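You operate a simulated robot arm through the tools that you are given. There is no shell and no other tool.

You run a simulated robot arm. Do the job below in one go: nothing can be reset, and whatever is moved stays where it is left.

## Task
Power the small marker up and mark the block in its drawer.
Fine: leave it switched on, drawer in.

Only the result counts: the job must be done as asked and must still hold three seconds after the hand-in. Knocking over, shifting, dropping, spilling or breaking anything else fails it.

## Robot
A 7-joint arm with a two-finger parallel gripper, fixed in place. Base frame: the origin is on the floor under the middle of its stand, x ahead of it, y to its left, z up; the work surface is at about z = 800. Units: mm, degrees, N and s.
It reaches about 966 mm from its shoulder. Its first joint turns from -166.0 to 166.0 degrees. Payload 3.43 kg.
Tool frame: the origin (TCP) lies between the finger pads and is the grasp point; the fingertips stand 30 mm ahead of it; z points along the fingers, y is the line along which they close. Largest opening 94 mm; finger width 28, thickness 10; the body of the gripper, 50 by 96 mm, starts 55 mm behind the TCP.
Orientation is that of the tool frame in the base frame, as [roll, pitch, yaw] about the fixed x, y, z axes, in that order (R = Rz(yaw) Ry(pitch) Rx(roll)). With the fingers straight down and closing along the base's y, the tool's x points along the base's -x, its y along +y and its z along -z.

## Interface
- The arm moves only by the tool send_rows. Its argument "steps" is a list of rows, each an object (a shift or turn left out is 0, a gripper value left out holds the last) with "delta_pos": the shift along the base's x, y, z in units of 20 mm (1.0 is 20 mm), a list of three; "rot": the turn, a rotation vector about the base's x, y, z in units of 4 degrees (1.0 is 4 degrees), a list of three; "claw": the gripper command, from -1 (fully open) to 1 (shut), values between in proportion. In form: [{"delta_pos": [x, y, z], "rot": [wx, wy, wz], "claw": claw}, ...]. A call has 1 to 20 rows; each row shifts and turns the commanded pose from where the row before left it. A call with a number of a shift or a turn outside -1 to 1 is refused whole. Rows are played at 5 a second. More than 50 mm and 8.6 degrees between two rows, or a gripper value outside its range, and nothing of the call is played. A pose out of reach is approached as far as the arm can. The call stops where the force on the tool passes 40 N (or 10 N more than at its start, if that is more) or the arm is blocked; 0.2 s more then pass. The fingers move at their own pace (about 45 mm/s each) and stop on an object; they squeeze with about 26 N. The grip force told is the motor's: it shows also when the fingers shut on nothing. Time passes only in rows, and 0.2 s behind the last, so rows that do not move let the fingers close. The reply holds the time, the measured pose of the TCP, the force on the tool along the base axes, the opening and the grip force, in the units named above and with some noise, with the torque about the TCP (base axes, N m) and any sound that the robot's microphone picked up.
- Cameras (640 x 400 px; columns grow to the right, rows downward): "scene" is fixed at [397.3, -650.4, 1587.6]; the picture's right is [0.86, -0.51, 0.00], its down [-0.38, -0.65, -0.66] and it looks along [0.33, 0.57, -0.75] (base axes); focal length 224 px, centre (320, 200). "wrist" rides on the gripper at [76, 14, -103] in the tool frame; the picture's right is [-0.18, 0.98, 0.00], its down [-0.75, -0.14, -0.64] and it looks along [-0.63, -0.12, 0.77] (tool axes); focal length 243 px, centre (320, 200). There is no depth. A picture from a camera that has moved, and an enlarged one, comes with that camera's place and axes in the base frame and with its lens.
- grab_frame(camera): a new picture of that camera. The clock stands still meanwhile.
- move_column(by): slides the trunk up (or, below 0, down) by that many mm; the arm rides with it, the base frame stays. It gives what a move gives, with no picture.
- enlarge(camera, box): a new picture of the part [left, top, right, bottom] of that camera's present view, enlarged. The clock stands still meanwhile.
- hand_in(): hands the job in; it is judged then, once.

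Nothing tells you positions but the pictures and the camera data. Unless the task says otherwise, let go and move clear before handing in.

The tools are called after "Call:" as name(argument=value, ...) on one line, values as JSON. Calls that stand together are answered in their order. send_rows: Moves the arm, as the interface text tells. Its arguments: {"type":"object","properties":{"steps":{"type":"array","items":{"type":"object","properties":{"delta_pos":{"type":"array","items":{"type":"number"}},"rot":{"type":"array","items":{"type":"number"}},"claw":{"type":"number"}}}}},"required":["steps"]} The other tools are called the same way: move_column (by) moves the trunk up or down; grab_frame (camera) takes a picture; enlarge (camera, box) takes an enlarged picture of a part of a camera's view; hand_in () hands the job in.

At the start:

```text
time: 0.0
position: [481.6, -322.5, 1380.7]
tool_rot: [180.0, 0.0, -179.9]
force: [-0.8, -0.5, 0.2]
torque: [0.0, -0.01, -0.04]
gripper_width: 93.8
finger_force: 0.1
trunk travel left (down, up): [-350.0, 140.0]
```

scene: 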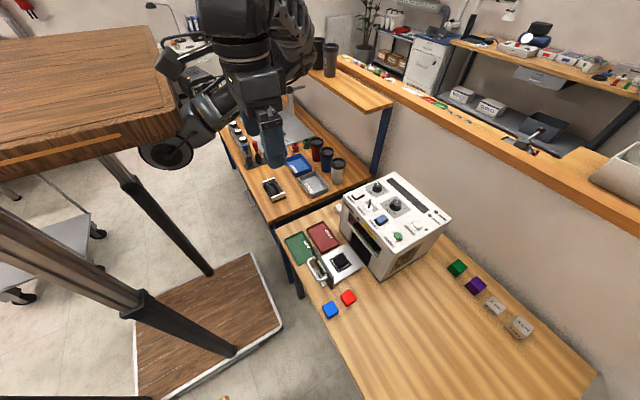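
wrist: 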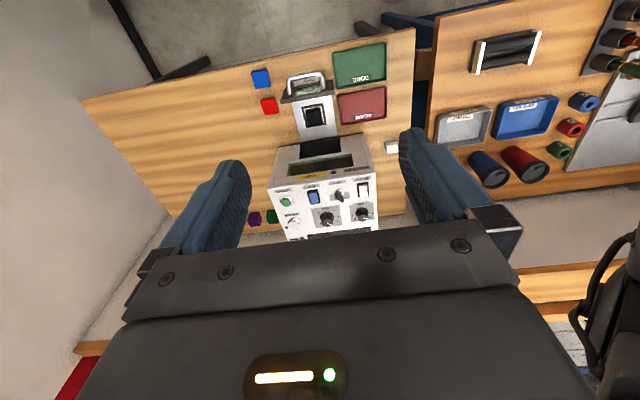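

I see a white box machine with a drawer pulled out holding a black block, plus a panel with knobs, switches and buttons on top. I'll zoom in on it from both cameras before moving.

Call:
enlarge(camera="scene", box=[270, 165, 460, 310])

Call:
enlarge(camera="wrist", box=[240, 50, 400, 245])

Call:
enlarge(camera="scene", box=[335, 170, 455, 245])

```text
2.76 times, centred on (365, 238) of scene
camera zoom: at [397.3, -650.4, 1587.6], right [0.86, -0.51, 0.0], down [-0.38, -0.65, -0.66], along [0.33, 0.57, -0.75], focal length 619 px, centre (196, 97)
```

zoom: 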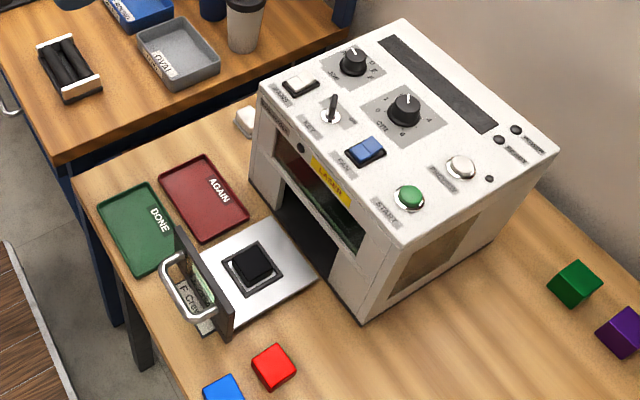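

```text
2.05 times, centred on (320, 148) of wrist
camera zoom: at [405.8, -307.9, 1484.6], right [0.18, 0.98, 0.0], down [0.75, -0.14, 0.64], along [0.63, -0.12, -0.77], focal length 498 px, centre (320, 308)
```

zoom: 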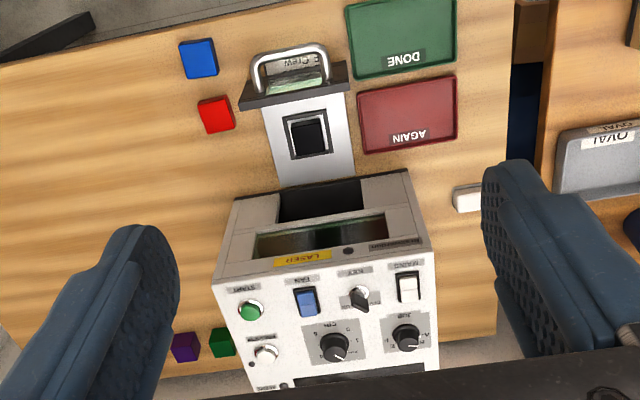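

```text
5.33 times, centred on (395, 208) of scene
camera zoom: at [397.3, -650.4, 1587.6], right [0.86, -0.51, 0.0], down [-0.38, -0.65, -0.66], along [0.33, 0.57, -0.75], focal length 1196 px, centre (-80, 160)
```

zoom: 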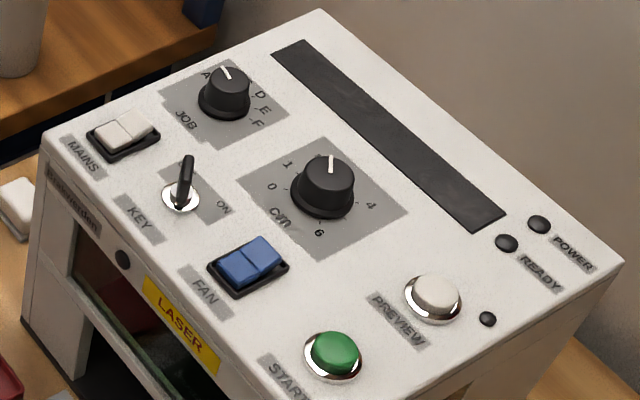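

The marker's top panel has MAINS, KEY, FAN, START, PREVIEW, a JOB dial and a cm dial. There's a job card on the drawer front, so I'll zoom in on the labels and other notes first.

Call:
enlarge(camera="wrist", box=[275, 60, 340, 110])

Call:
enlarge(camera="scene", box=[300, 245, 365, 290])

Call:
enlarge(camera="scene", box=[365, 172, 415, 222])

Call:
enlarge(camera="wrist", box=[265, 130, 385, 245])

Call:
enlarge(camera="scene", box=[430, 240, 560, 350])

Call:
enlarge(camera="scene", box=[220, 110, 380, 230])

```text
8.00 times, centred on (308, 85) of wrist
camera zoom: at [405.8, -307.9, 1484.6], right [0.18, 0.98, 0.0], down [0.75, -0.14, 0.64], along [0.63, -0.12, -0.77], focal length 1941 px, centre (420, 1120)
```

zoom: 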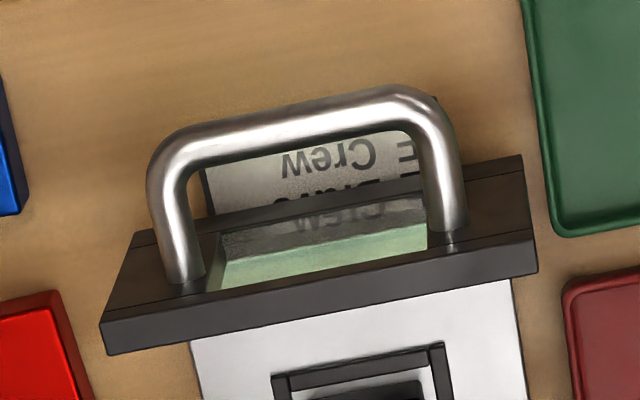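

```text
8.89 times, centred on (332, 268) of scene
camera zoom: at [397.3, -650.4, 1587.6], right [0.86, -0.51, 0.0], down [-0.38, -0.65, -0.66], along [0.33, 0.57, -0.75], focal length 1994 px, centre (209, -400)
```

zoom: 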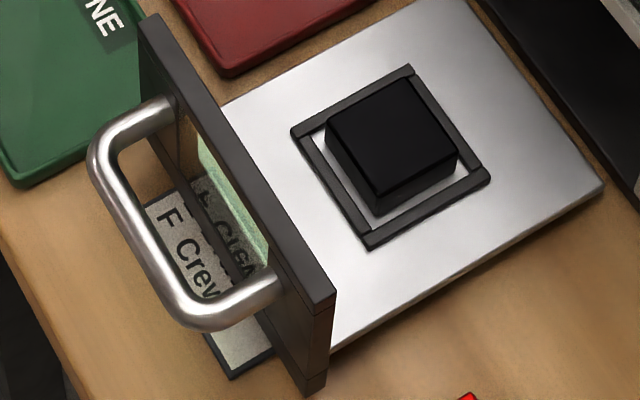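

```text
8.00 times, centred on (390, 197) of scene
camera zoom: at [397.3, -650.4, 1587.6], right [0.86, -0.51, 0.0], down [-0.38, -0.65, -0.66], along [0.33, 0.57, -0.75], focal length 1795 px, centre (-240, 224)
```

zoom: 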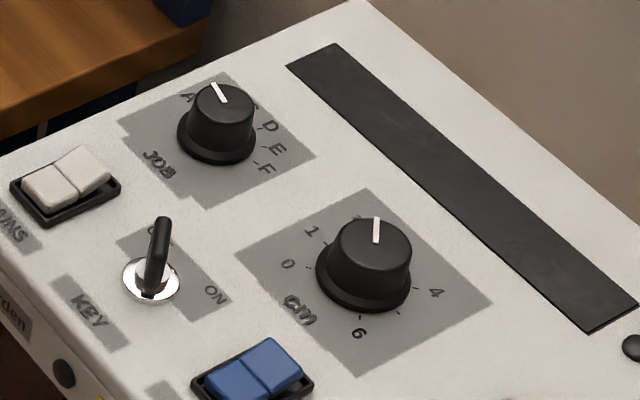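

```text
3.48 times, centred on (325, 188) of wrist
camera zoom: at [405.8, -307.9, 1484.6], right [0.18, 0.98, 0.0], down [0.75, -0.14, 0.64], along [0.63, -0.12, -0.77], focal length 844 px, centre (303, 244)
```

zoom: 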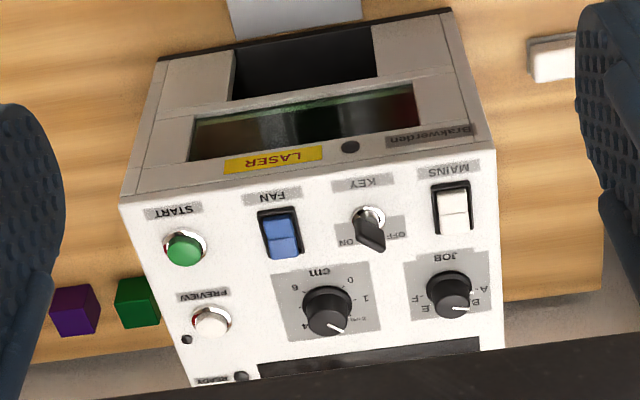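

```text
3.64 times, centred on (495, 295) of scene
camera zoom: at [397.3, -650.4, 1587.6], right [0.86, -0.51, 0.0], down [-0.38, -0.65, -0.66], along [0.33, 0.57, -0.75], focal length 816 px, centre (-316, -146)
```

zoom: 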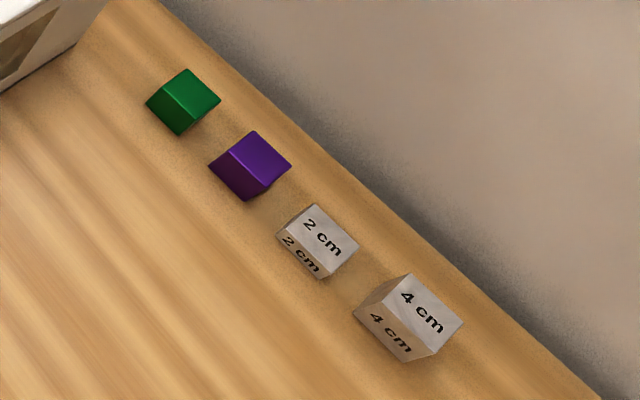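

```text
3.33 times, centred on (300, 170) of scene
camera zoom: at [397.3, -650.4, 1587.6], right [0.86, -0.51, 0.0], down [-0.38, -0.65, -0.66], along [0.33, 0.57, -0.75], focal length 748 px, centre (387, 300)
```

zoom: 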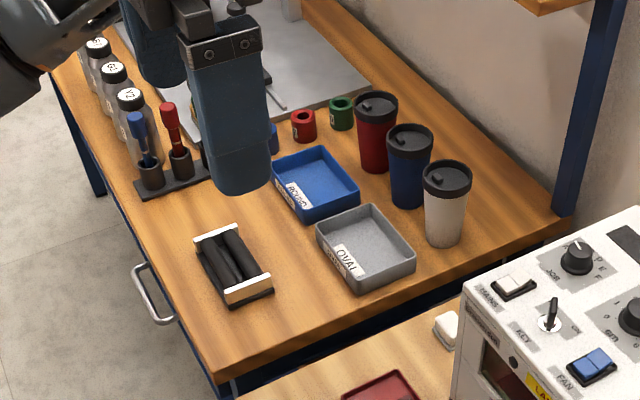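

The cm dial probably sets the block height, since there are 2 cm and 4 cm reference blocks on the bench. The card near the drawer may say which job to use, so I'll lower the arm and read it with the wrist camera.

Call:
send_rows(steps=[{"delta_pos": [-0.3, -0.1, -1]}, {"delta_pos": [-0.3, -0.1, -1]}, {"delta_pos": [-0.3, -0.1, -1]}, {"delta_pos": [-0.3, -0.1, -1]}, {"delta_pos": [-0.3, -0.1, -1]}, {"delta_pos": [-0.3, -0.1, -1]}, {"delta_pos": [-0.3, -0.1, -1]}, {"delta_pos": [0, -0.1, -1]}, {"delta_pos": [0, -0.1, -1]}, {"delta_pos": [0, -0.1, -1]}, {"delta_pos": [0, 0, -1]}, {"delta_pos": [0, 0, -1]}, {"delta_pos": [0, 0, -1]}, {"delta_pos": [0, 0, -1]}])

Call:
grab_frame(camera="wrist")

Call:
grab_frame(camera="scene")

```text
time: 3.0
position: [439.1, -342.2, 1098.0]
tool_rot: [180.0, 0.0, -180.0]
force: [0.4, -0.2, -0.2]
torque: [0.03, -0.04, -0.01]
gripper_width: 94.0
finger_force: 0.1
trunk travel left (down, up): [-350.0, 140.0]
```

```text
taken
camera wrist: at [363.3, -327.5, 1203.0], right [0.18, 0.98, 0.0], down [0.75, -0.14, 0.64], along [0.63, -0.12, -0.77], focal length 243 px, centre (320, 200)
```

wrist: 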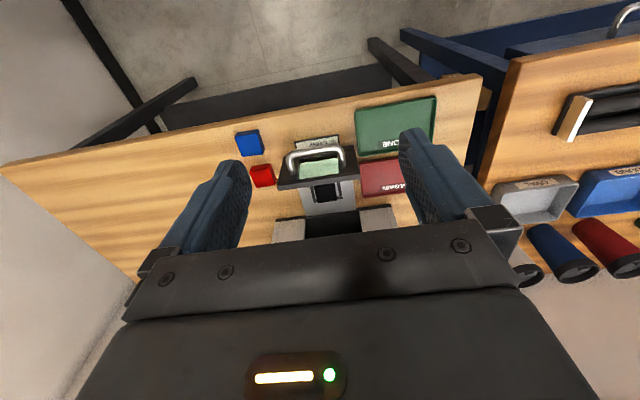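

```text
taken
```

scene: 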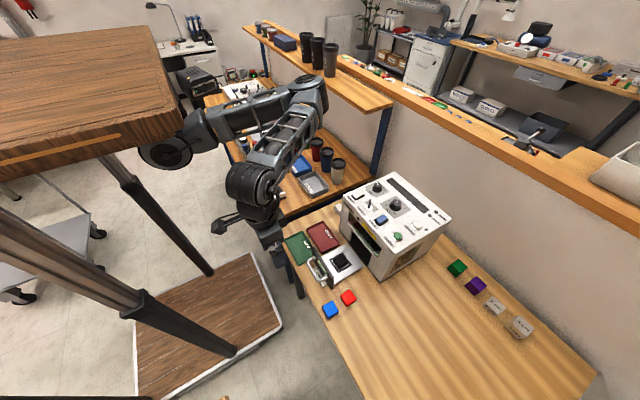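

Call:
enlarge(camera="wrist", box=[270, 120, 370, 210])

Call:
enlarge(camera="scene", box=[270, 205, 370, 320])

```text
4.44 times, centred on (320, 165) of wrist
camera zoom: at [363.3, -327.5, 1203.0], right [0.18, 0.98, 0.0], down [0.75, -0.14, 0.64], along [0.63, -0.12, -0.77], focal length 1078 px, centre (320, 356)
```

zoom: 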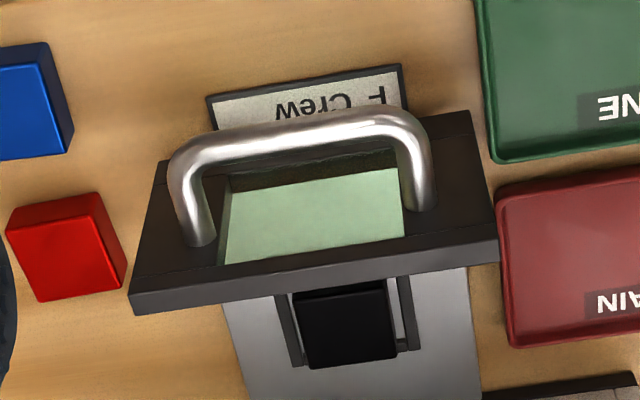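

```text
3.48 times, centred on (320, 262) of scene
camera zoom: at [397.3, -650.4, 1587.6], right [0.86, -0.51, 0.0], down [-0.38, -0.65, -0.66], along [0.33, 0.57, -0.75], focal length 780 px, centre (320, -17)
```

zoom: 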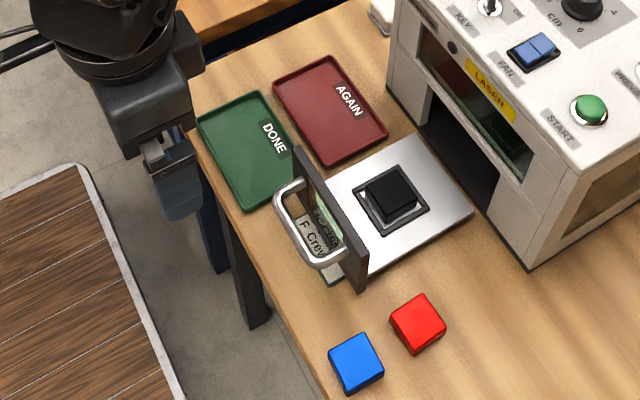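

The card's bottom line reads "F Crew", and the drawer front seems to cover the rest. Next I'll move closer to see the block in the drawer and estimate its height.

Call:
send_rows(steps=[{"delta_pos": [0.9, -0.15, -0.5]}, {"delta_pos": [0.9, -0.15, -0.5]}, {"delta_pos": [0.9, -0.15, -0.5]}, {"delta_pos": [0.9, -0.15, -0.5]}, {"delta_pos": [0.9, -0.15, -0.5]}])

Call:
grab_frame(camera="wrist")

Call:
enlarge(camera="wrist", box=[260, 110, 400, 215])

```text
time: 4.2
position: [528.3, -358.6, 1051.0]
tool_rot: [-180.0, 0.1, -180.0]
force: [0.6, 0.2, 0.1]
torque: [0.01, -0.01, 0.03]
gripper_width: 93.8
finger_force: 0.2
trunk travel left (down, up): [-350.0, 140.0]
```

```text
taken
camera wrist: at [451.3, -344.8, 1154.9], right [0.18, 0.98, 0.0], down [0.75, -0.14, 0.64], along [0.63, -0.12, -0.77], focal length 243 px, centre (320, 200)
```

wrist: 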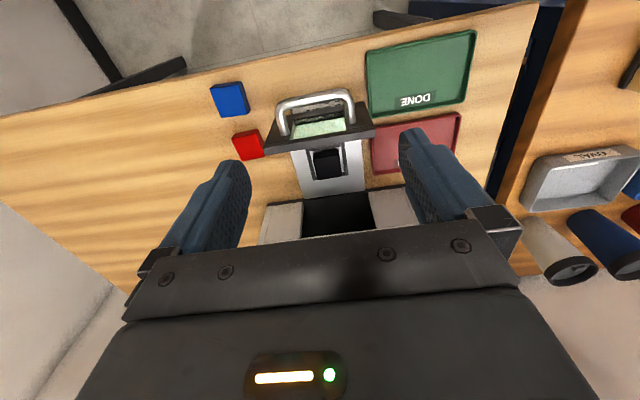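

```text
3.81 times, centred on (330, 162) of wrist
camera zoom: at [451.3, -344.8, 1154.9], right [0.18, 0.98, 0.0], down [0.75, -0.14, 0.64], along [0.63, -0.12, -0.77], focal length 924 px, centre (282, 343)
```

zoom: 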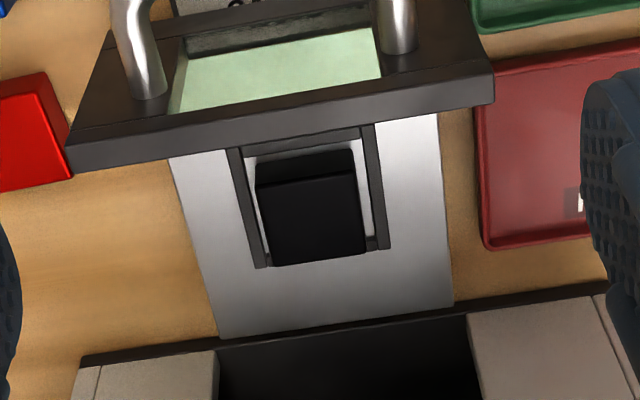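

Call:
enlarge(camera="wrist", box=[300, 135, 360, 180])

Call:
enlarge(camera="scene", box=[320, 240, 365, 280])

Call:
enlarge(camera="scene", box=[320, 285, 365, 325])

Call:
enlarge(camera="wrist", box=[275, 85, 355, 140])

```text
8.89 times, centred on (330, 158) of wrist
camera zoom: at [451.3, -344.8, 1154.9], right [0.18, 0.98, 0.0], down [0.75, -0.14, 0.64], along [0.63, -0.12, -0.77], focal length 2157 px, centre (231, 578)
```

zoom: 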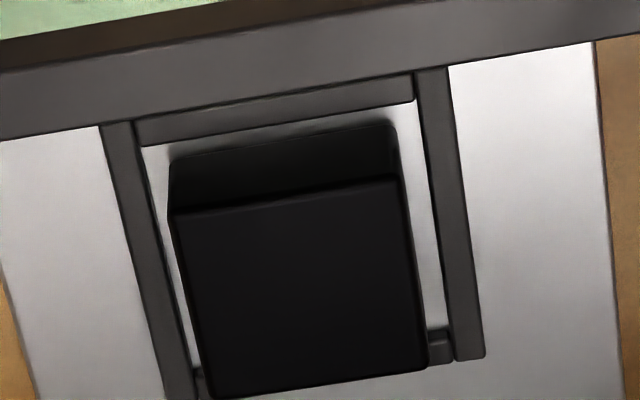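

```text
10.00 times, centred on (342, 260) of scene
camera zoom: at [397.3, -650.4, 1587.6], right [0.86, -0.51, 0.0], down [-0.38, -0.65, -0.66], along [0.33, 0.57, -0.75], focal length 2243 px, centre (95, -400)
```

zoom: 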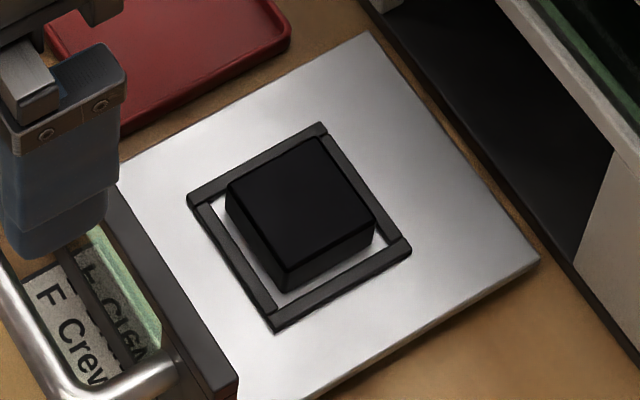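

```text
10.00 times, centred on (342, 305) of scene
camera zoom: at [397.3, -650.4, 1587.6], right [0.86, -0.51, 0.0], down [-0.38, -0.65, -0.66], along [0.33, 0.57, -0.75], focal length 2243 px, centre (95, -850)
```

zoom: 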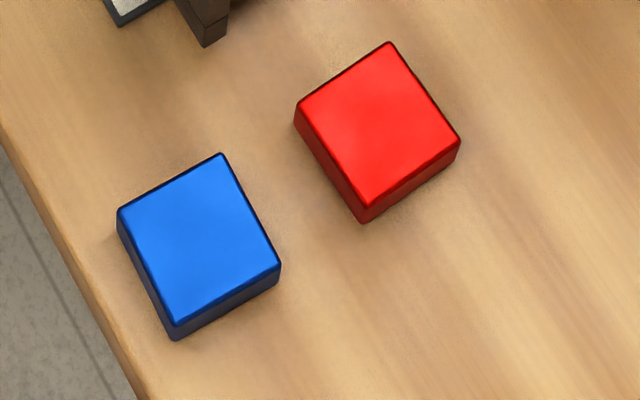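

```text
7.27 times, centred on (315, 112) of wrist
camera zoom: at [451.3, -344.8, 1154.9], right [0.18, 0.98, 0.0], down [0.75, -0.14, 0.64], along [0.63, -0.12, -0.77], focal length 1764 px, centre (356, 836)
```

zoom: 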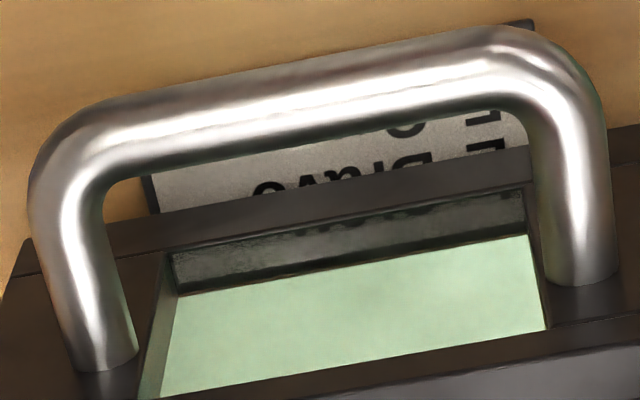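

The block sits in a small frame on the drawer plate, and the drawer is pulled out. Next I'll move the wrist camera over the panel to read the switches, dials and lamps.

Call:
send_rows(steps=[{"delta_pos": [0, 0.2, 1]}, {"delta_pos": [0, 0.2, 1]}, {"delta_pos": [0.5, 0.2, 1]}, {"delta_pos": [1, 0.2, 1]}, {"delta_pos": [1, 0.2, 1]}, {"delta_pos": [1, 0.2, 1]}, {"delta_pos": [1, 0, 1]}, {"delta_pos": [1, 0, 0]}])

Call:
grab_frame(camera="wrist")

Call:
enlarge(camera="wrist", box=[250, 100, 400, 225])

```text
time: 6.0
position: [639.1, -332.3, 1189.7]
tool_rot: [-180.0, 0.0, 179.9]
force: [-1.2, -0.1, 0.2]
torque: [-0.01, 0.01, -0.01]
gripper_width: 93.8
finger_force: 0.1
trunk travel left (down, up): [-350.0, 140.0]
```

```text
taken
camera wrist: at [563.1, -318.4, 1294.3], right [0.18, 0.98, 0.0], down [0.75, -0.14, 0.64], along [0.63, -0.12, -0.77], focal length 243 px, centre (320, 200)
```

wrist: 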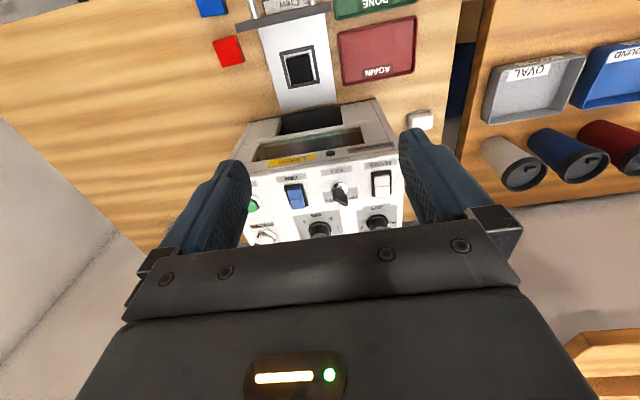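

```text
3.20 times, centred on (325, 162) of wrist
camera zoom: at [563.1, -318.4, 1294.3], right [0.18, 0.98, 0.0], down [0.75, -0.14, 0.64], along [0.63, -0.12, -0.77], focal length 776 px, centre (304, 320)
```

zoom: 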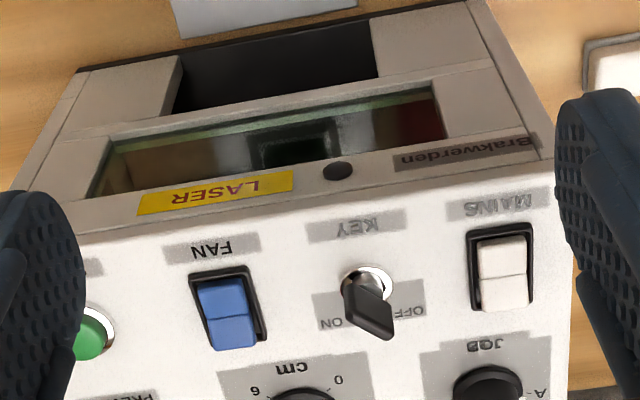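

Call:
enlarge(camera="wrist", box=[325, 160, 405, 210])

Call:
enlarge(camera="wrist", box=[255, 170, 335, 220])

Call:
enlarge(camera="scene", box=[340, 188, 400, 238])

Call:
enlarge(camera="scene", box=[395, 200, 455, 245])

```text
8.00 times, centred on (365, 185) of wrist
camera zoom: at [563.1, -318.4, 1294.3], right [0.18, 0.98, 0.0], down [0.75, -0.14, 0.64], along [0.63, -0.12, -0.77], focal length 1941 px, centre (-40, 320)
```

zoom: 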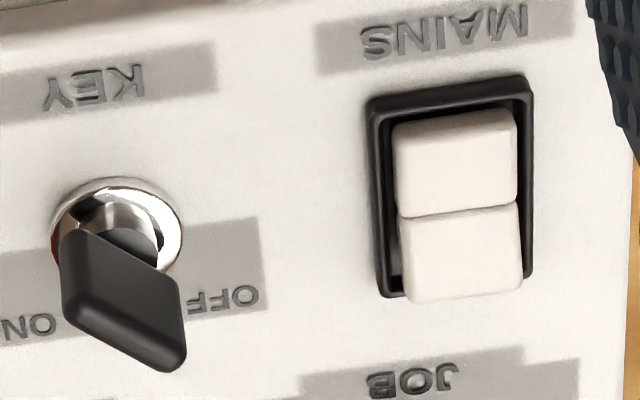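

```text
8.00 times, centred on (295, 195) of wrist
camera zoom: at [563.1, -318.4, 1294.3], right [0.18, 0.98, 0.0], down [0.75, -0.14, 0.64], along [0.63, -0.12, -0.77], focal length 1941 px, centre (520, 240)
```

zoom: 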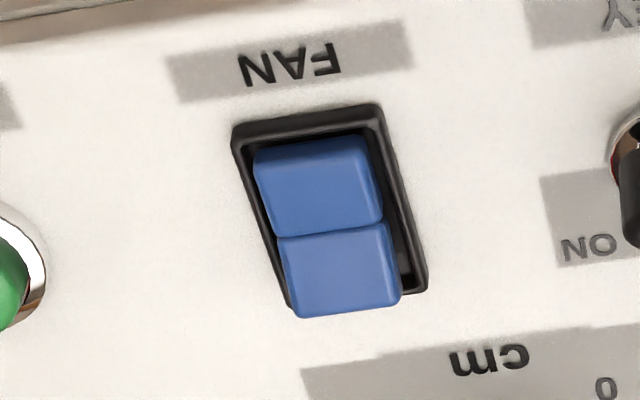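

```text
8.00 times, centred on (370, 213) of scene
camera zoom: at [397.3, -650.4, 1587.6], right [0.86, -0.51, 0.0], down [-0.38, -0.65, -0.66], along [0.33, 0.57, -0.75], focal length 1795 px, centre (-80, 96)
```

zoom: 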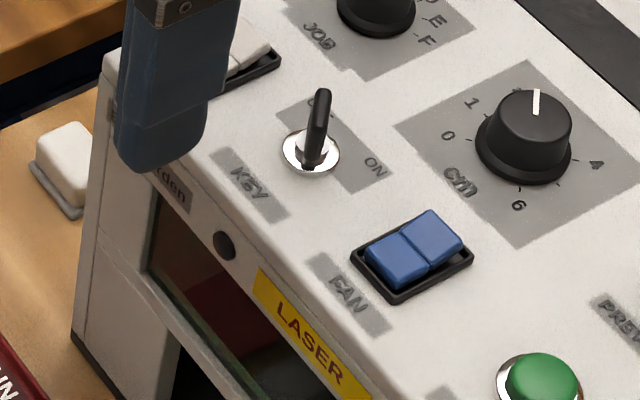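

```text
8.89 times, centred on (425, 222) of scene
camera zoom: at [397.3, -650.4, 1587.6], right [0.86, -0.51, 0.0], down [-0.38, -0.65, -0.66], along [0.33, 0.57, -0.75], focal length 1994 px, centre (-613, 0)
```

zoom: 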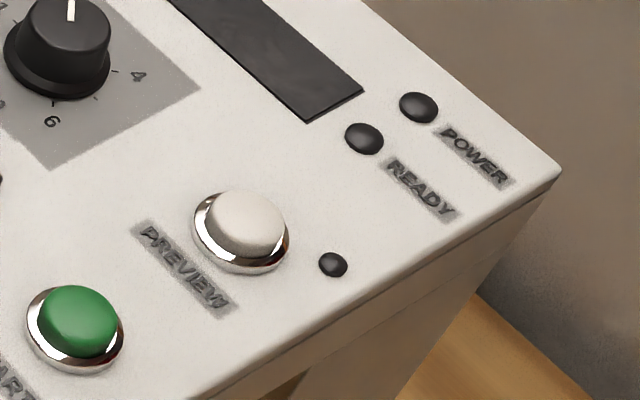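

Call:
enlarge(camera="wrist", box=[395, 90, 455, 140])

Call:
enlarge(camera="wrist", box=[240, 0, 400, 120])

```text
8.00 times, centred on (425, 115) of wrist
camera zoom: at [563.1, -318.4, 1294.3], right [0.18, 0.98, 0.0], down [0.75, -0.14, 0.64], along [0.63, -0.12, -0.77], focal length 1941 px, centre (-520, 880)
```

zoom: 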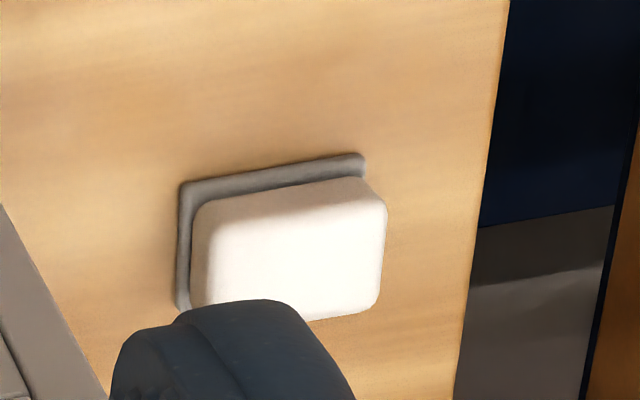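

```text
3.33 times, centred on (320, 60) of wrist
camera zoom: at [563.1, -318.4, 1294.3], right [0.18, 0.98, 0.0], down [0.75, -0.14, 0.64], along [0.63, -0.12, -0.77], focal length 809 px, centre (320, 667)
```

zoom: 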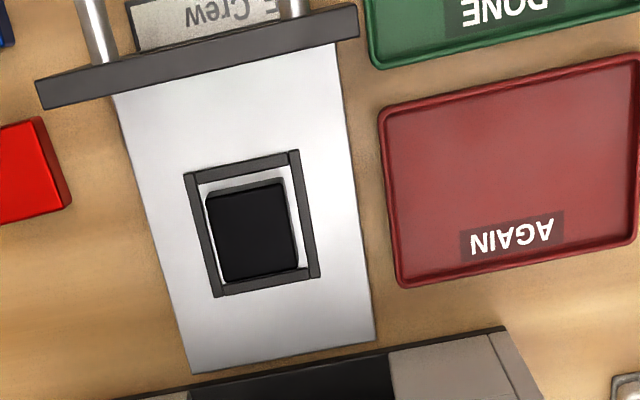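

The rockers look to be off, with their far (+x) halves raised, and the key points to OFF. To get the block's height I'll swing the wrist camera to the −y side for a side view.

Call:
send_rows(steps=[{"delta_pos": [0, -0.6, 0], "rot": [0, 0, 1]}, {"delta_pos": [0, -0.6, 0], "rot": [0, 0, 1]}, {"delta_pos": [0, -0.6, 0], "rot": [0, 0, 1]}, {"delta_pos": [0, -0.6, 0], "rot": [0, 0, 1]}, {"delta_pos": [0, -0.6, 0], "rot": [0, 0, 1]}, {"delta_pos": [0, -0.6, 0], "rot": [0, 0, 1]}, {"delta_pos": [0, -0.6, 0], "rot": [0, 0, 1]}, {"delta_pos": [0, -0.6, 0], "rot": [0, 0, 1]}, {"delta_pos": [0, -0.6, 0], "rot": [0, 0, 1]}, {"delta_pos": [0, -0.6, 0], "rot": [0, 0, 1]}, {"delta_pos": [0, -0.6, 0], "rot": [0, 0, 1]}, {"delta_pos": [0, -0.6, 0], "rot": [0, 0, 1]}, {"delta_pos": [0, -0.6, 0], "rot": [0, 0, 1]}, {"delta_pos": [0, -0.6, 0], "rot": [0, 0, 1]}, {"delta_pos": [0, -0.6, 0], "rot": [0, 0, 1]}, {"delta_pos": [0, -0.6, 0], "rot": [0, 0, 1]}, {"delta_pos": [0, -0.6, 0], "rot": [0, 0, 1]}, {"delta_pos": [0, -0.6, 0], "rot": [0, 0, 1]}, {"delta_pos": [0, -0.6, 0], "rot": [0, 0, 1]}, {"delta_pos": [0, -0.6, 0], "rot": [0, 0, 1]}])

Call:
grab_frame(camera="wrist")

Call:
grab_frame(camera="scene")

```text
time: 10.2
position: [640.3, -573.4, 1189.1]
tool_rot: [-180.0, 0.0, -99.8]
force: [-0.7, -0.2, -1.0]
torque: [-0.02, 0.0, 0.01]
gripper_width: 94.1
finger_force: 0.1
trunk travel left (down, up): [-350.0, 140.0]
```

```text
taken
camera wrist: at [614.1, -645.8, 1293.8], right [-0.94, 0.35, 0.0], down [0.27, 0.72, 0.64], along [0.22, 0.6, -0.77], focal length 243 px, centre (320, 200)
```

wrist: 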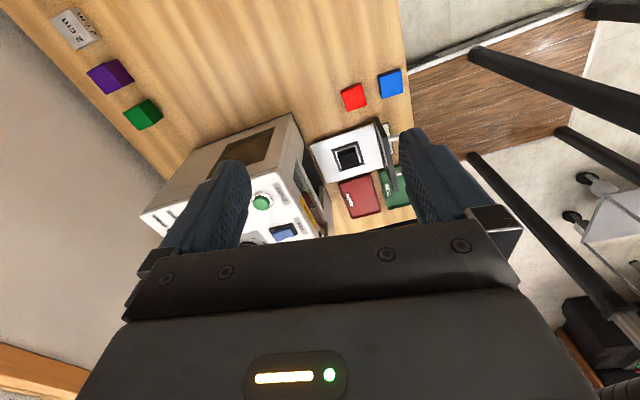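

```text
taken
```

scene: 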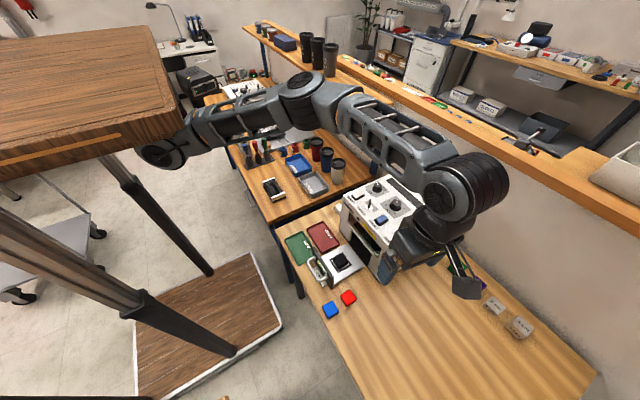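

Call:
send_rows(steps=[{"delta_pos": [-0.5, 0, -1], "rot": [1, 0, 0]}, {"delta_pos": [-0.5, 0, -1], "rot": [1, 0, 0]}, {"delta_pos": [-0.5, 0, -1], "rot": [1, 0, 0]}, {"delta_pos": [0, 0, -1], "rot": [1, 0, 0]}, {"delta_pos": [0, 0, -1], "rot": [1, 0, 0]}, {"delta_pos": [0, 0, -1], "rot": [1, 0, 0]}, {"delta_pos": [0, 0, -1], "rot": [1, 0, 0]}, {"delta_pos": [0, 0, -1]}, {"delta_pos": [0, 0, -1]}, {"delta_pos": [0, 0, -1]}, {"delta_pos": [0, 0, -1]}, {"delta_pos": [0, 0, -1]}])

Call:
grab_frame(camera="wrist")

Call:
enlarge(camera="wrist", box=[290, 110, 400, 200])

```text
time: 12.8
position: [610.8, -573.1, 950.4]
tool_rot: [174.8, 27.5, -101.2]
force: [0.0, 0.2, 1.5]
torque: [0.0, 0.03, -0.01]
gripper_width: 93.9
finger_force: 0.0
trunk travel left (down, up): [-350.0, 140.0]
```

```text
taken
camera wrist: at [584.4, -685.2, 1008.5], right [-0.94, 0.31, 0.16], down [0.27, 0.33, 0.9], along [0.23, 0.89, -0.39], focal length 243 px, centre (320, 200)
```

wrist: 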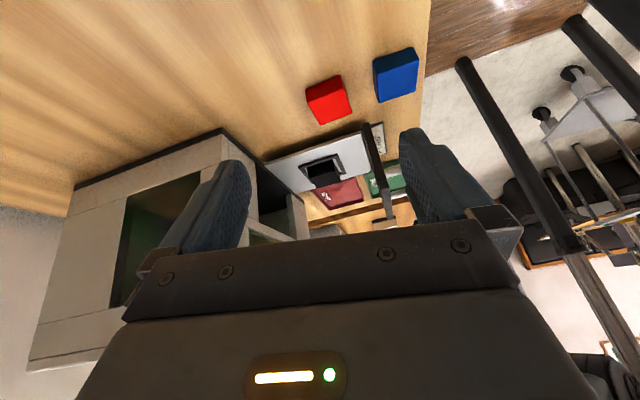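

```text
4.44 times, centred on (345, 155) of wrist
camera zoom: at [584.4, -685.2, 1008.5], right [-0.94, 0.31, 0.16], down [0.27, 0.33, 0.9], along [0.23, 0.89, -0.39], focal length 1078 px, centre (209, 400)
```

zoom: 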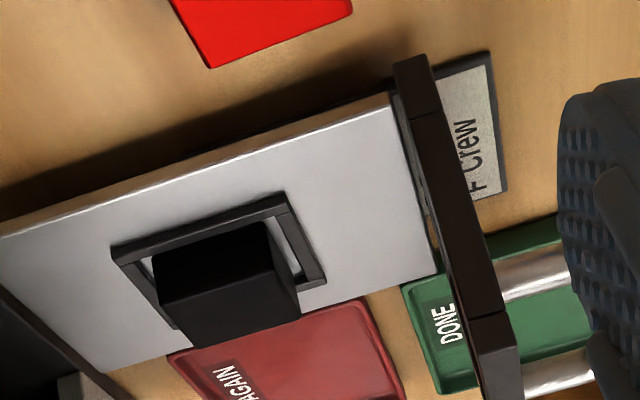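

Call:
enlarge(camera="wrist", box=[305, 145, 375, 195])

Call:
enlarge(camera="wrist", box=[370, 110, 410, 170])

Call:
enlarge(camera="wrist", box=[300, 40, 430, 130])

```text
8.00 times, centred on (340, 170) of wrist
camera zoom: at [584.4, -685.2, 1008.5], right [-0.94, 0.31, 0.16], down [0.27, 0.33, 0.9], along [0.23, 0.89, -0.39], focal length 1941 px, centre (160, 440)
```

zoom: 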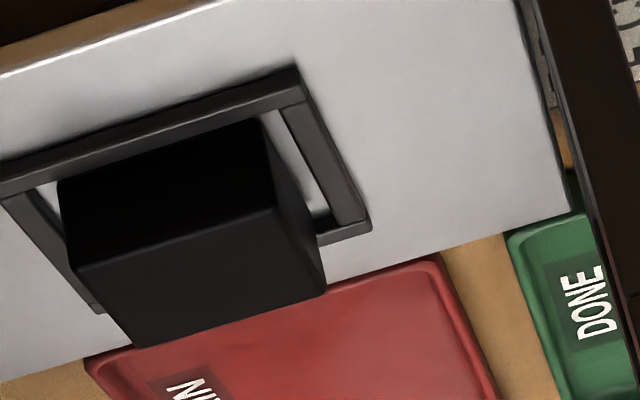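

```text
6.67 times, centred on (390, 140) of wrist
camera zoom: at [584.4, -685.2, 1008.5], right [-0.94, 0.31, 0.16], down [0.27, 0.33, 0.9], along [0.23, 0.89, -0.39], focal length 1618 px, centre (-147, 600)
```

zoom: 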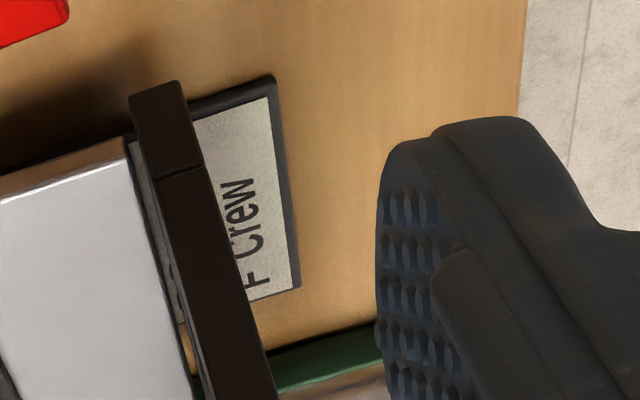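

```text
4.44 times, centred on (365, 85) of wrist
camera zoom: at [584.4, -685.2, 1008.5], right [-0.94, 0.31, 0.16], down [0.27, 0.33, 0.9], along [0.23, 0.89, -0.39], focal length 1078 px, centre (120, 711)
```

zoom: 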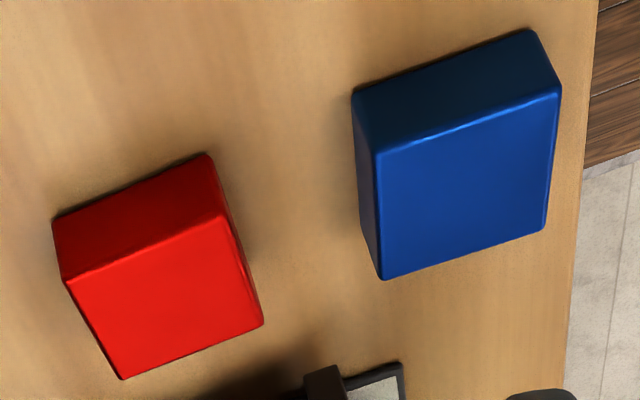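

Call:
send_rows(steps=[{"delta_pos": [0.5, -0.3, -1], "rot": [1, 0, 0]}, {"delta_pos": [0.5, -0.3, -1], "rot": [1, 0, 0]}, {"delta_pos": [0.5, -0.3, -1], "rot": [0, 0, 0]}, {"delta_pos": [0.5, -0.3, -0.8], "rot": [0, 0, 0]}])

Call:
grab_frame(camera="wrist")

Call:
enlarge(camera="wrist", box=[290, 110, 400, 200])

```text
time: 13.8
position: [630.0, -549.0, 896.6]
tool_rot: [172.9, 35.2, -102.3]
force: [0.6, 0.0, -0.3]
torque: [0.02, 0.04, 0.01]
gripper_width: 93.8
finger_force: 0.0
out of reach, approached as far as the arm can: row 1, 2, 3, 4
trunk travel left (down, up): [-350.0, 140.0]
```

```text
taken
camera wrist: at [603.8, -667.8, 939.3], right [-0.94, 0.29, 0.21], down [0.27, 0.2, 0.94], along [0.23, 0.94, -0.27], focal length 243 px, centre (320, 200)
```

wrist: 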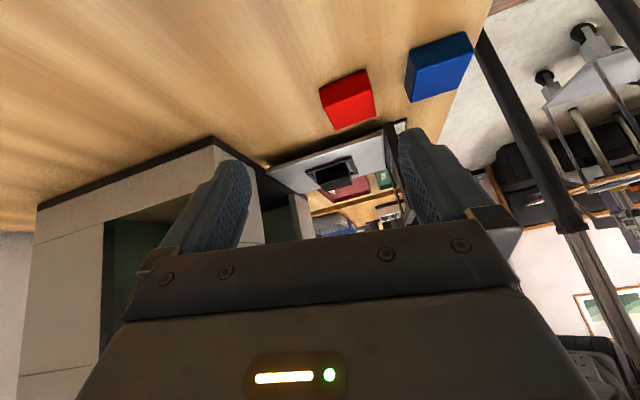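

```text
4.44 times, centred on (345, 155) of wrist
camera zoom: at [603.8, -667.8, 939.3], right [-0.94, 0.29, 0.21], down [0.27, 0.2, 0.94], along [0.23, 0.94, -0.27], focal length 1078 px, centre (209, 400)
```

zoom: 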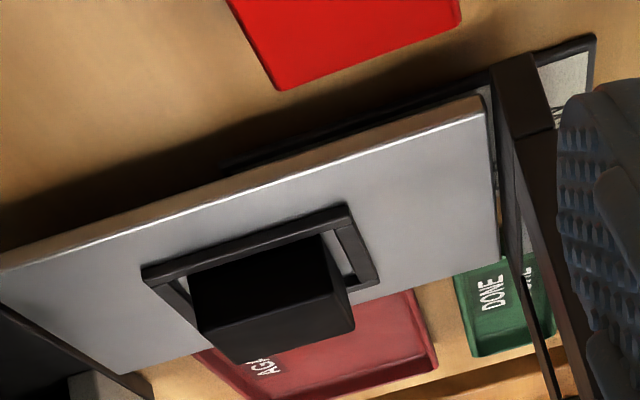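

Call:
enlarge(camera="wrist", box=[310, 145, 390, 200])

Call:
enlarge(camera="wrist", box=[315, 30, 480, 135])

```text
7.27 times, centred on (350, 172) of wrist
camera zoom: at [603.8, -667.8, 939.3], right [-0.94, 0.29, 0.21], down [0.27, 0.2, 0.94], along [0.23, 0.94, -0.27], focal length 1764 px, centre (102, 400)
```

zoom: 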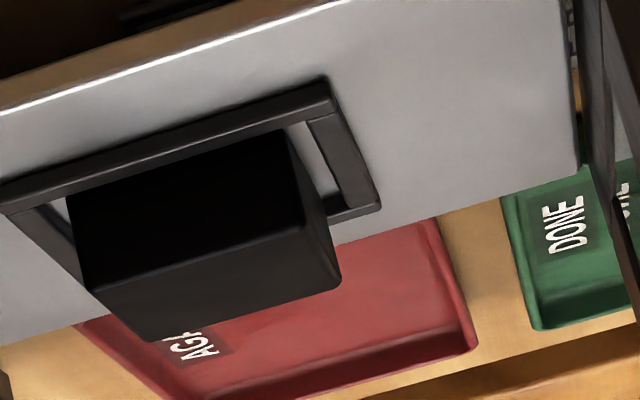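

```text
3.81 times, centred on (398, 82) of wrist
camera zoom: at [603.8, -667.8, 939.3], right [-0.94, 0.29, 0.21], down [0.27, 0.2, 0.94], along [0.23, 0.94, -0.27], focal length 924 px, centre (25, 648)
```

zoom: 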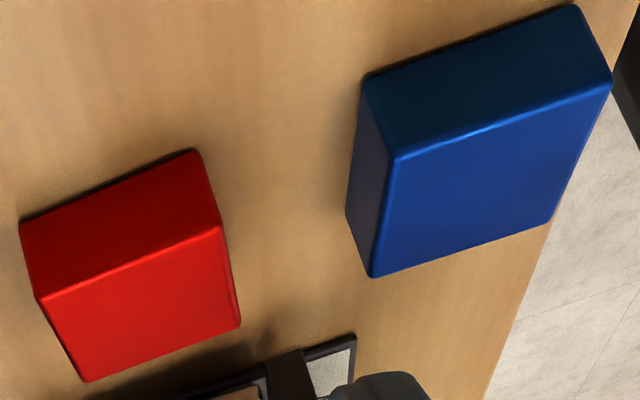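

The block measures about 36 × 36 × 20 mm, so about 2 cm tall. The card lies flat on the bench, mostly hidden under the drawer. I'll raise the arm, return the tool to straight down and look at the dials up close.

Call:
send_rows(steps=[{"delta_pos": [0, 0, 1]}, {"delta_pos": [0, 0, 1]}, {"delta_pos": [0, 0, 1], "rot": [-1, 0, 0]}, {"delta_pos": [0, 0, 1], "rot": [-1, 0, 0]}, {"delta_pos": [0, 0, 1], "rot": [-1, 0, 0]}, {"delta_pos": [0, 0, 1], "rot": [-1, 0, 0]}, {"delta_pos": [0, 0, 1], "rot": [-1, 0, 0]}, {"delta_pos": [0, 0, 1], "rot": [-1, 0, 0]}, {"delta_pos": [0, 0, 1], "rot": [-1, 0, 0]}, {"delta_pos": [0, 0, 1], "rot": [-1, 0, 0]}, {"delta_pos": [0, 0, 1], "rot": [-1, 0, 0]}, {"delta_pos": [0, 0, 1]}, {"delta_pos": [0, 0, 1]}])

```text
time: 16.6
position: [629.0, -547.8, 1154.1]
tool_rot: [-180.0, 0.0, -99.9]
force: [0.2, 0.8, -0.2]
torque: [-0.03, 0.0, 0.01]
gripper_width: 93.9
finger_force: 0.0
trunk travel left (down, up): [-350.0, 140.0]
```

Call:
send_rows(steps=[{"delta_pos": [0, 0.2, 0.1], "rot": [0, 0, -1]}, {"delta_pos": [0, 0.2, 0.1], "rot": [0, 0, -1]}, {"delta_pos": [0, 0.5, 0.1], "rot": [0, 0, -1]}, {"delta_pos": [0, 0.5, 0.1], "rot": [0, 0, -1]}, {"delta_pos": [0.3, 0.5, 0.1], "rot": [0, 0, -1]}, {"delta_pos": [0.4, 0.5, 0.1], "rot": [0, 0, -1]}, {"delta_pos": [0.4, 0.5, 0.1], "rot": [0, 0, -1]}, {"delta_pos": [0.4, 0.5, 0.1], "rot": [0, 0, -1]}, {"delta_pos": [0.4, 0.5, 0], "rot": [0, 0, -1]}, {"delta_pos": [0.4, 0.5, 0], "rot": [0, 0, -1]}, {"delta_pos": [0.4, 0.5, 0], "rot": [0, 0, -1]}, {"delta_pos": [0.4, 0.5, 0], "rot": [0, 0, -1]}, {"delta_pos": [0.4, 0.5, 0], "rot": [0, 0, -1]}, {"delta_pos": [0.4, 0.5, 0], "rot": [0, 0, -1]}, {"delta_pos": [0.4, 0.6, 0], "rot": [0, 0, -1]}, {"delta_pos": [0.4, 0.6, 0], "rot": [0, 0, -1]}, {"delta_pos": [0.5, 0.6, 0], "rot": [0, 0, -1]}, {"delta_pos": [0.5, 0.6, 0], "rot": [0, 0, -1]}, {"delta_pos": [0.5, 0.6, 0], "rot": [0, 0, -1]}, {"delta_pos": [0.5, 0.6, 0], "rot": [0, 0, -1]}])

Call:
grab_frame(camera="wrist")

Call:
enlarge(camera="wrist", box=[245, 80, 405, 225])

```text
time: 20.8
position: [763.7, -349.9, 1169.8]
tool_rot: [-179.9, -0.1, 180.0]
force: [0.1, 0.0, -0.4]
torque: [0.01, -0.02, -0.04]
gripper_width: 94.0
finger_force: 0.1
trunk travel left (down, up): [-350.0, 140.0]
```

```text
taken
camera wrist: at [689.2, -335.3, 1273.8], right [0.18, 0.98, 0.0], down [0.75, -0.14, 0.64], along [0.63, -0.12, -0.77], focal length 243 px, centre (320, 200)
```

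wrist: 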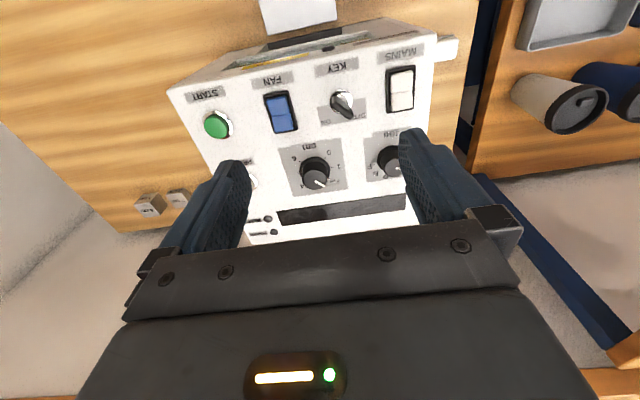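

```text
2.76 times, centred on (325, 152) of wrist
camera zoom: at [689.2, -335.3, 1273.8], right [0.18, 0.98, 0.0], down [0.75, -0.14, 0.64], along [0.63, -0.12, -0.77], focal length 669 px, centre (306, 331)
```

zoom: 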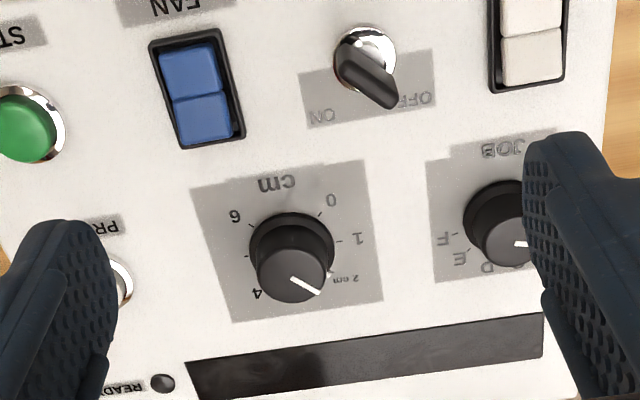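

Call:
enlarge(camera="wrist", box=[285, 135, 350, 200])

Call:
enlarge(camera="wrist", box=[355, 125, 415, 190])

Call:
enlarge(camera="wrist", box=[320, 55, 430, 135])

Call:
enlarge(camera="wrist", box=[180, 60, 310, 145])

```text
6.15 times, centred on (318, 168) of wrist
camera zoom: at [689.2, -335.3, 1273.8], right [0.18, 0.98, 0.0], down [0.75, -0.14, 0.64], along [0.63, -0.12, -0.77], focal length 1493 px, centre (335, 400)
```

zoom: 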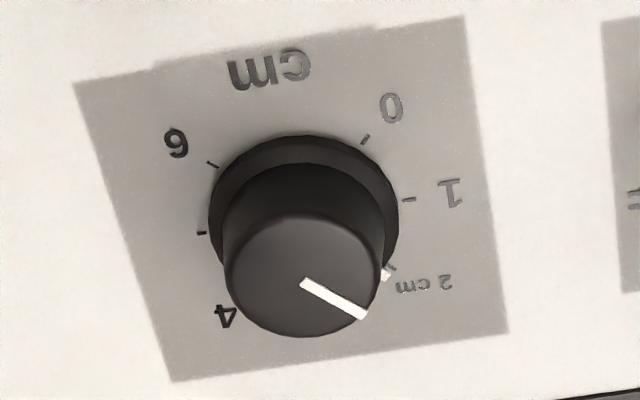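

```text
6.15 times, centred on (385, 158) of wrist
camera zoom: at [689.2, -335.3, 1273.8], right [0.18, 0.98, 0.0], down [0.75, -0.14, 0.64], along [0.63, -0.12, -0.77], focal length 1493 px, centre (-80, 462)
```

zoom: 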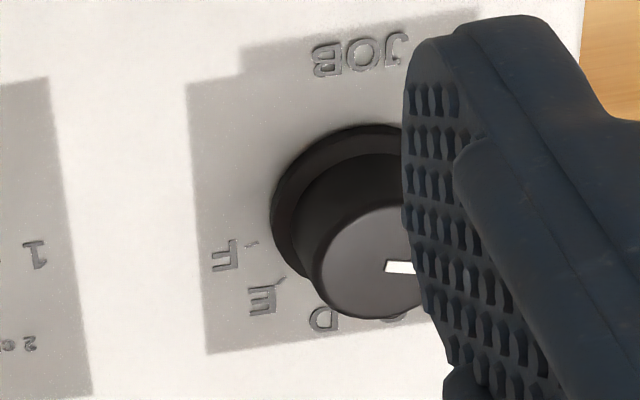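

```text
5.00 times, centred on (375, 95) of wrist
camera zoom: at [689.2, -335.3, 1273.8], right [0.18, 0.98, 0.0], down [0.75, -0.14, 0.64], along [0.63, -0.12, -0.77], focal length 1213 px, centre (45, 725)
```

zoom: 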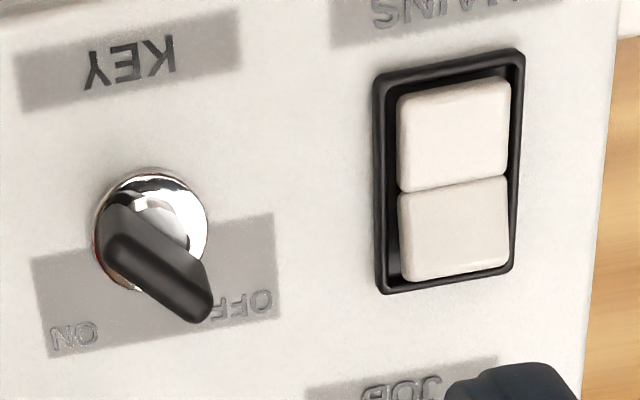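

```text
4.71 times, centred on (245, 102) of wrist
camera zoom: at [689.2, -335.3, 1273.8], right [0.18, 0.98, 0.0], down [0.75, -0.14, 0.64], along [0.63, -0.12, -0.77], focal length 1142 px, centre (673, 659)
```

zoom: 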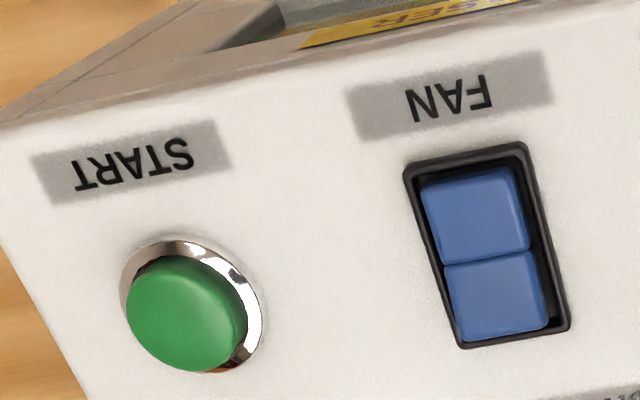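

The cm dial already points at the 2 cm tick, matching the block. One finger hides the JOB dial, so I'll shift the camera sideways to read it.

Call:
send_rows(steps=[{"delta_pos": [0, 1, 0]}, {"delta_pos": [0, 1, 0]}, {"delta_pos": [0, 1, 0]}, {"delta_pos": [0, 0.5, 0]}])

Call:
grab_frame(camera="wrist")

Call:
enlarge(camera="wrist", box=[290, 130, 370, 200])

Call:
enlarge(camera="wrist", box=[250, 60, 370, 130])

```text
time: 21.8
position: [765.2, -281.0, 1171.2]
tool_rot: [180.0, -0.1, 180.0]
force: [0.4, 0.1, 0.5]
torque: [-0.01, -0.01, -0.02]
gripper_width: 94.0
finger_force: 0.0
trunk travel left (down, up): [-350.0, 140.0]
```

```text
taken
camera wrist: at [689.5, -267.1, 1275.5], right [0.18, 0.98, 0.0], down [0.75, -0.14, 0.64], along [0.63, -0.12, -0.77], focal length 243 px, centre (320, 200)
```

wrist: 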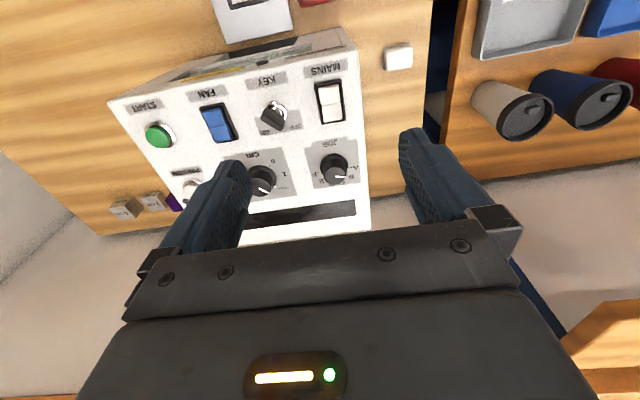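

```text
5.71 times, centred on (330, 165) of wrist
camera zoom: at [689.5, -267.1, 1275.5], right [0.18, 0.98, 0.0], down [0.75, -0.14, 0.64], along [0.63, -0.12, -0.77], focal length 1386 px, centre (263, 400)
```

zoom: 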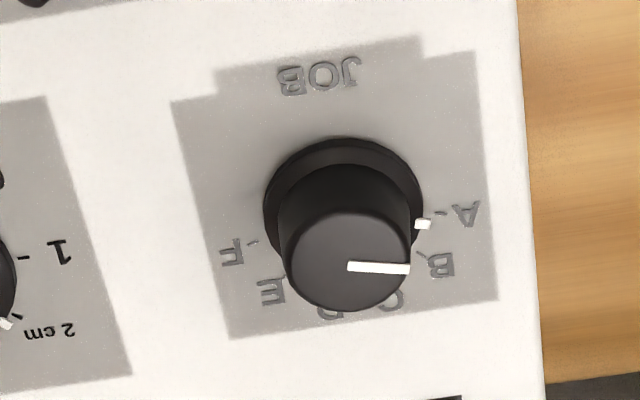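

```text
5.33 times, centred on (310, 95) of wrist
camera zoom: at [689.5, -267.1, 1275.5], right [0.18, 0.98, 0.0], down [0.75, -0.14, 0.64], along [0.63, -0.12, -0.77], focal length 1294 px, centre (373, 760)
```

zoom: 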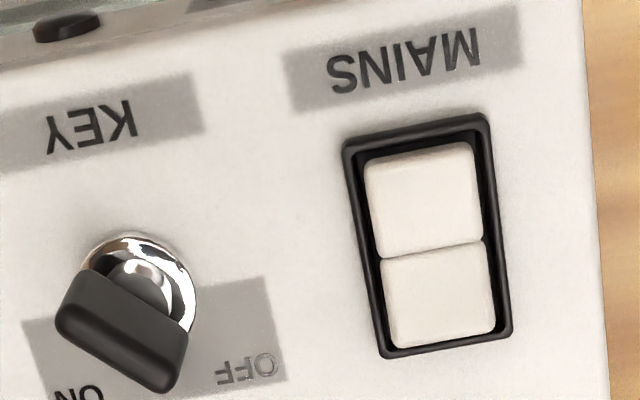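

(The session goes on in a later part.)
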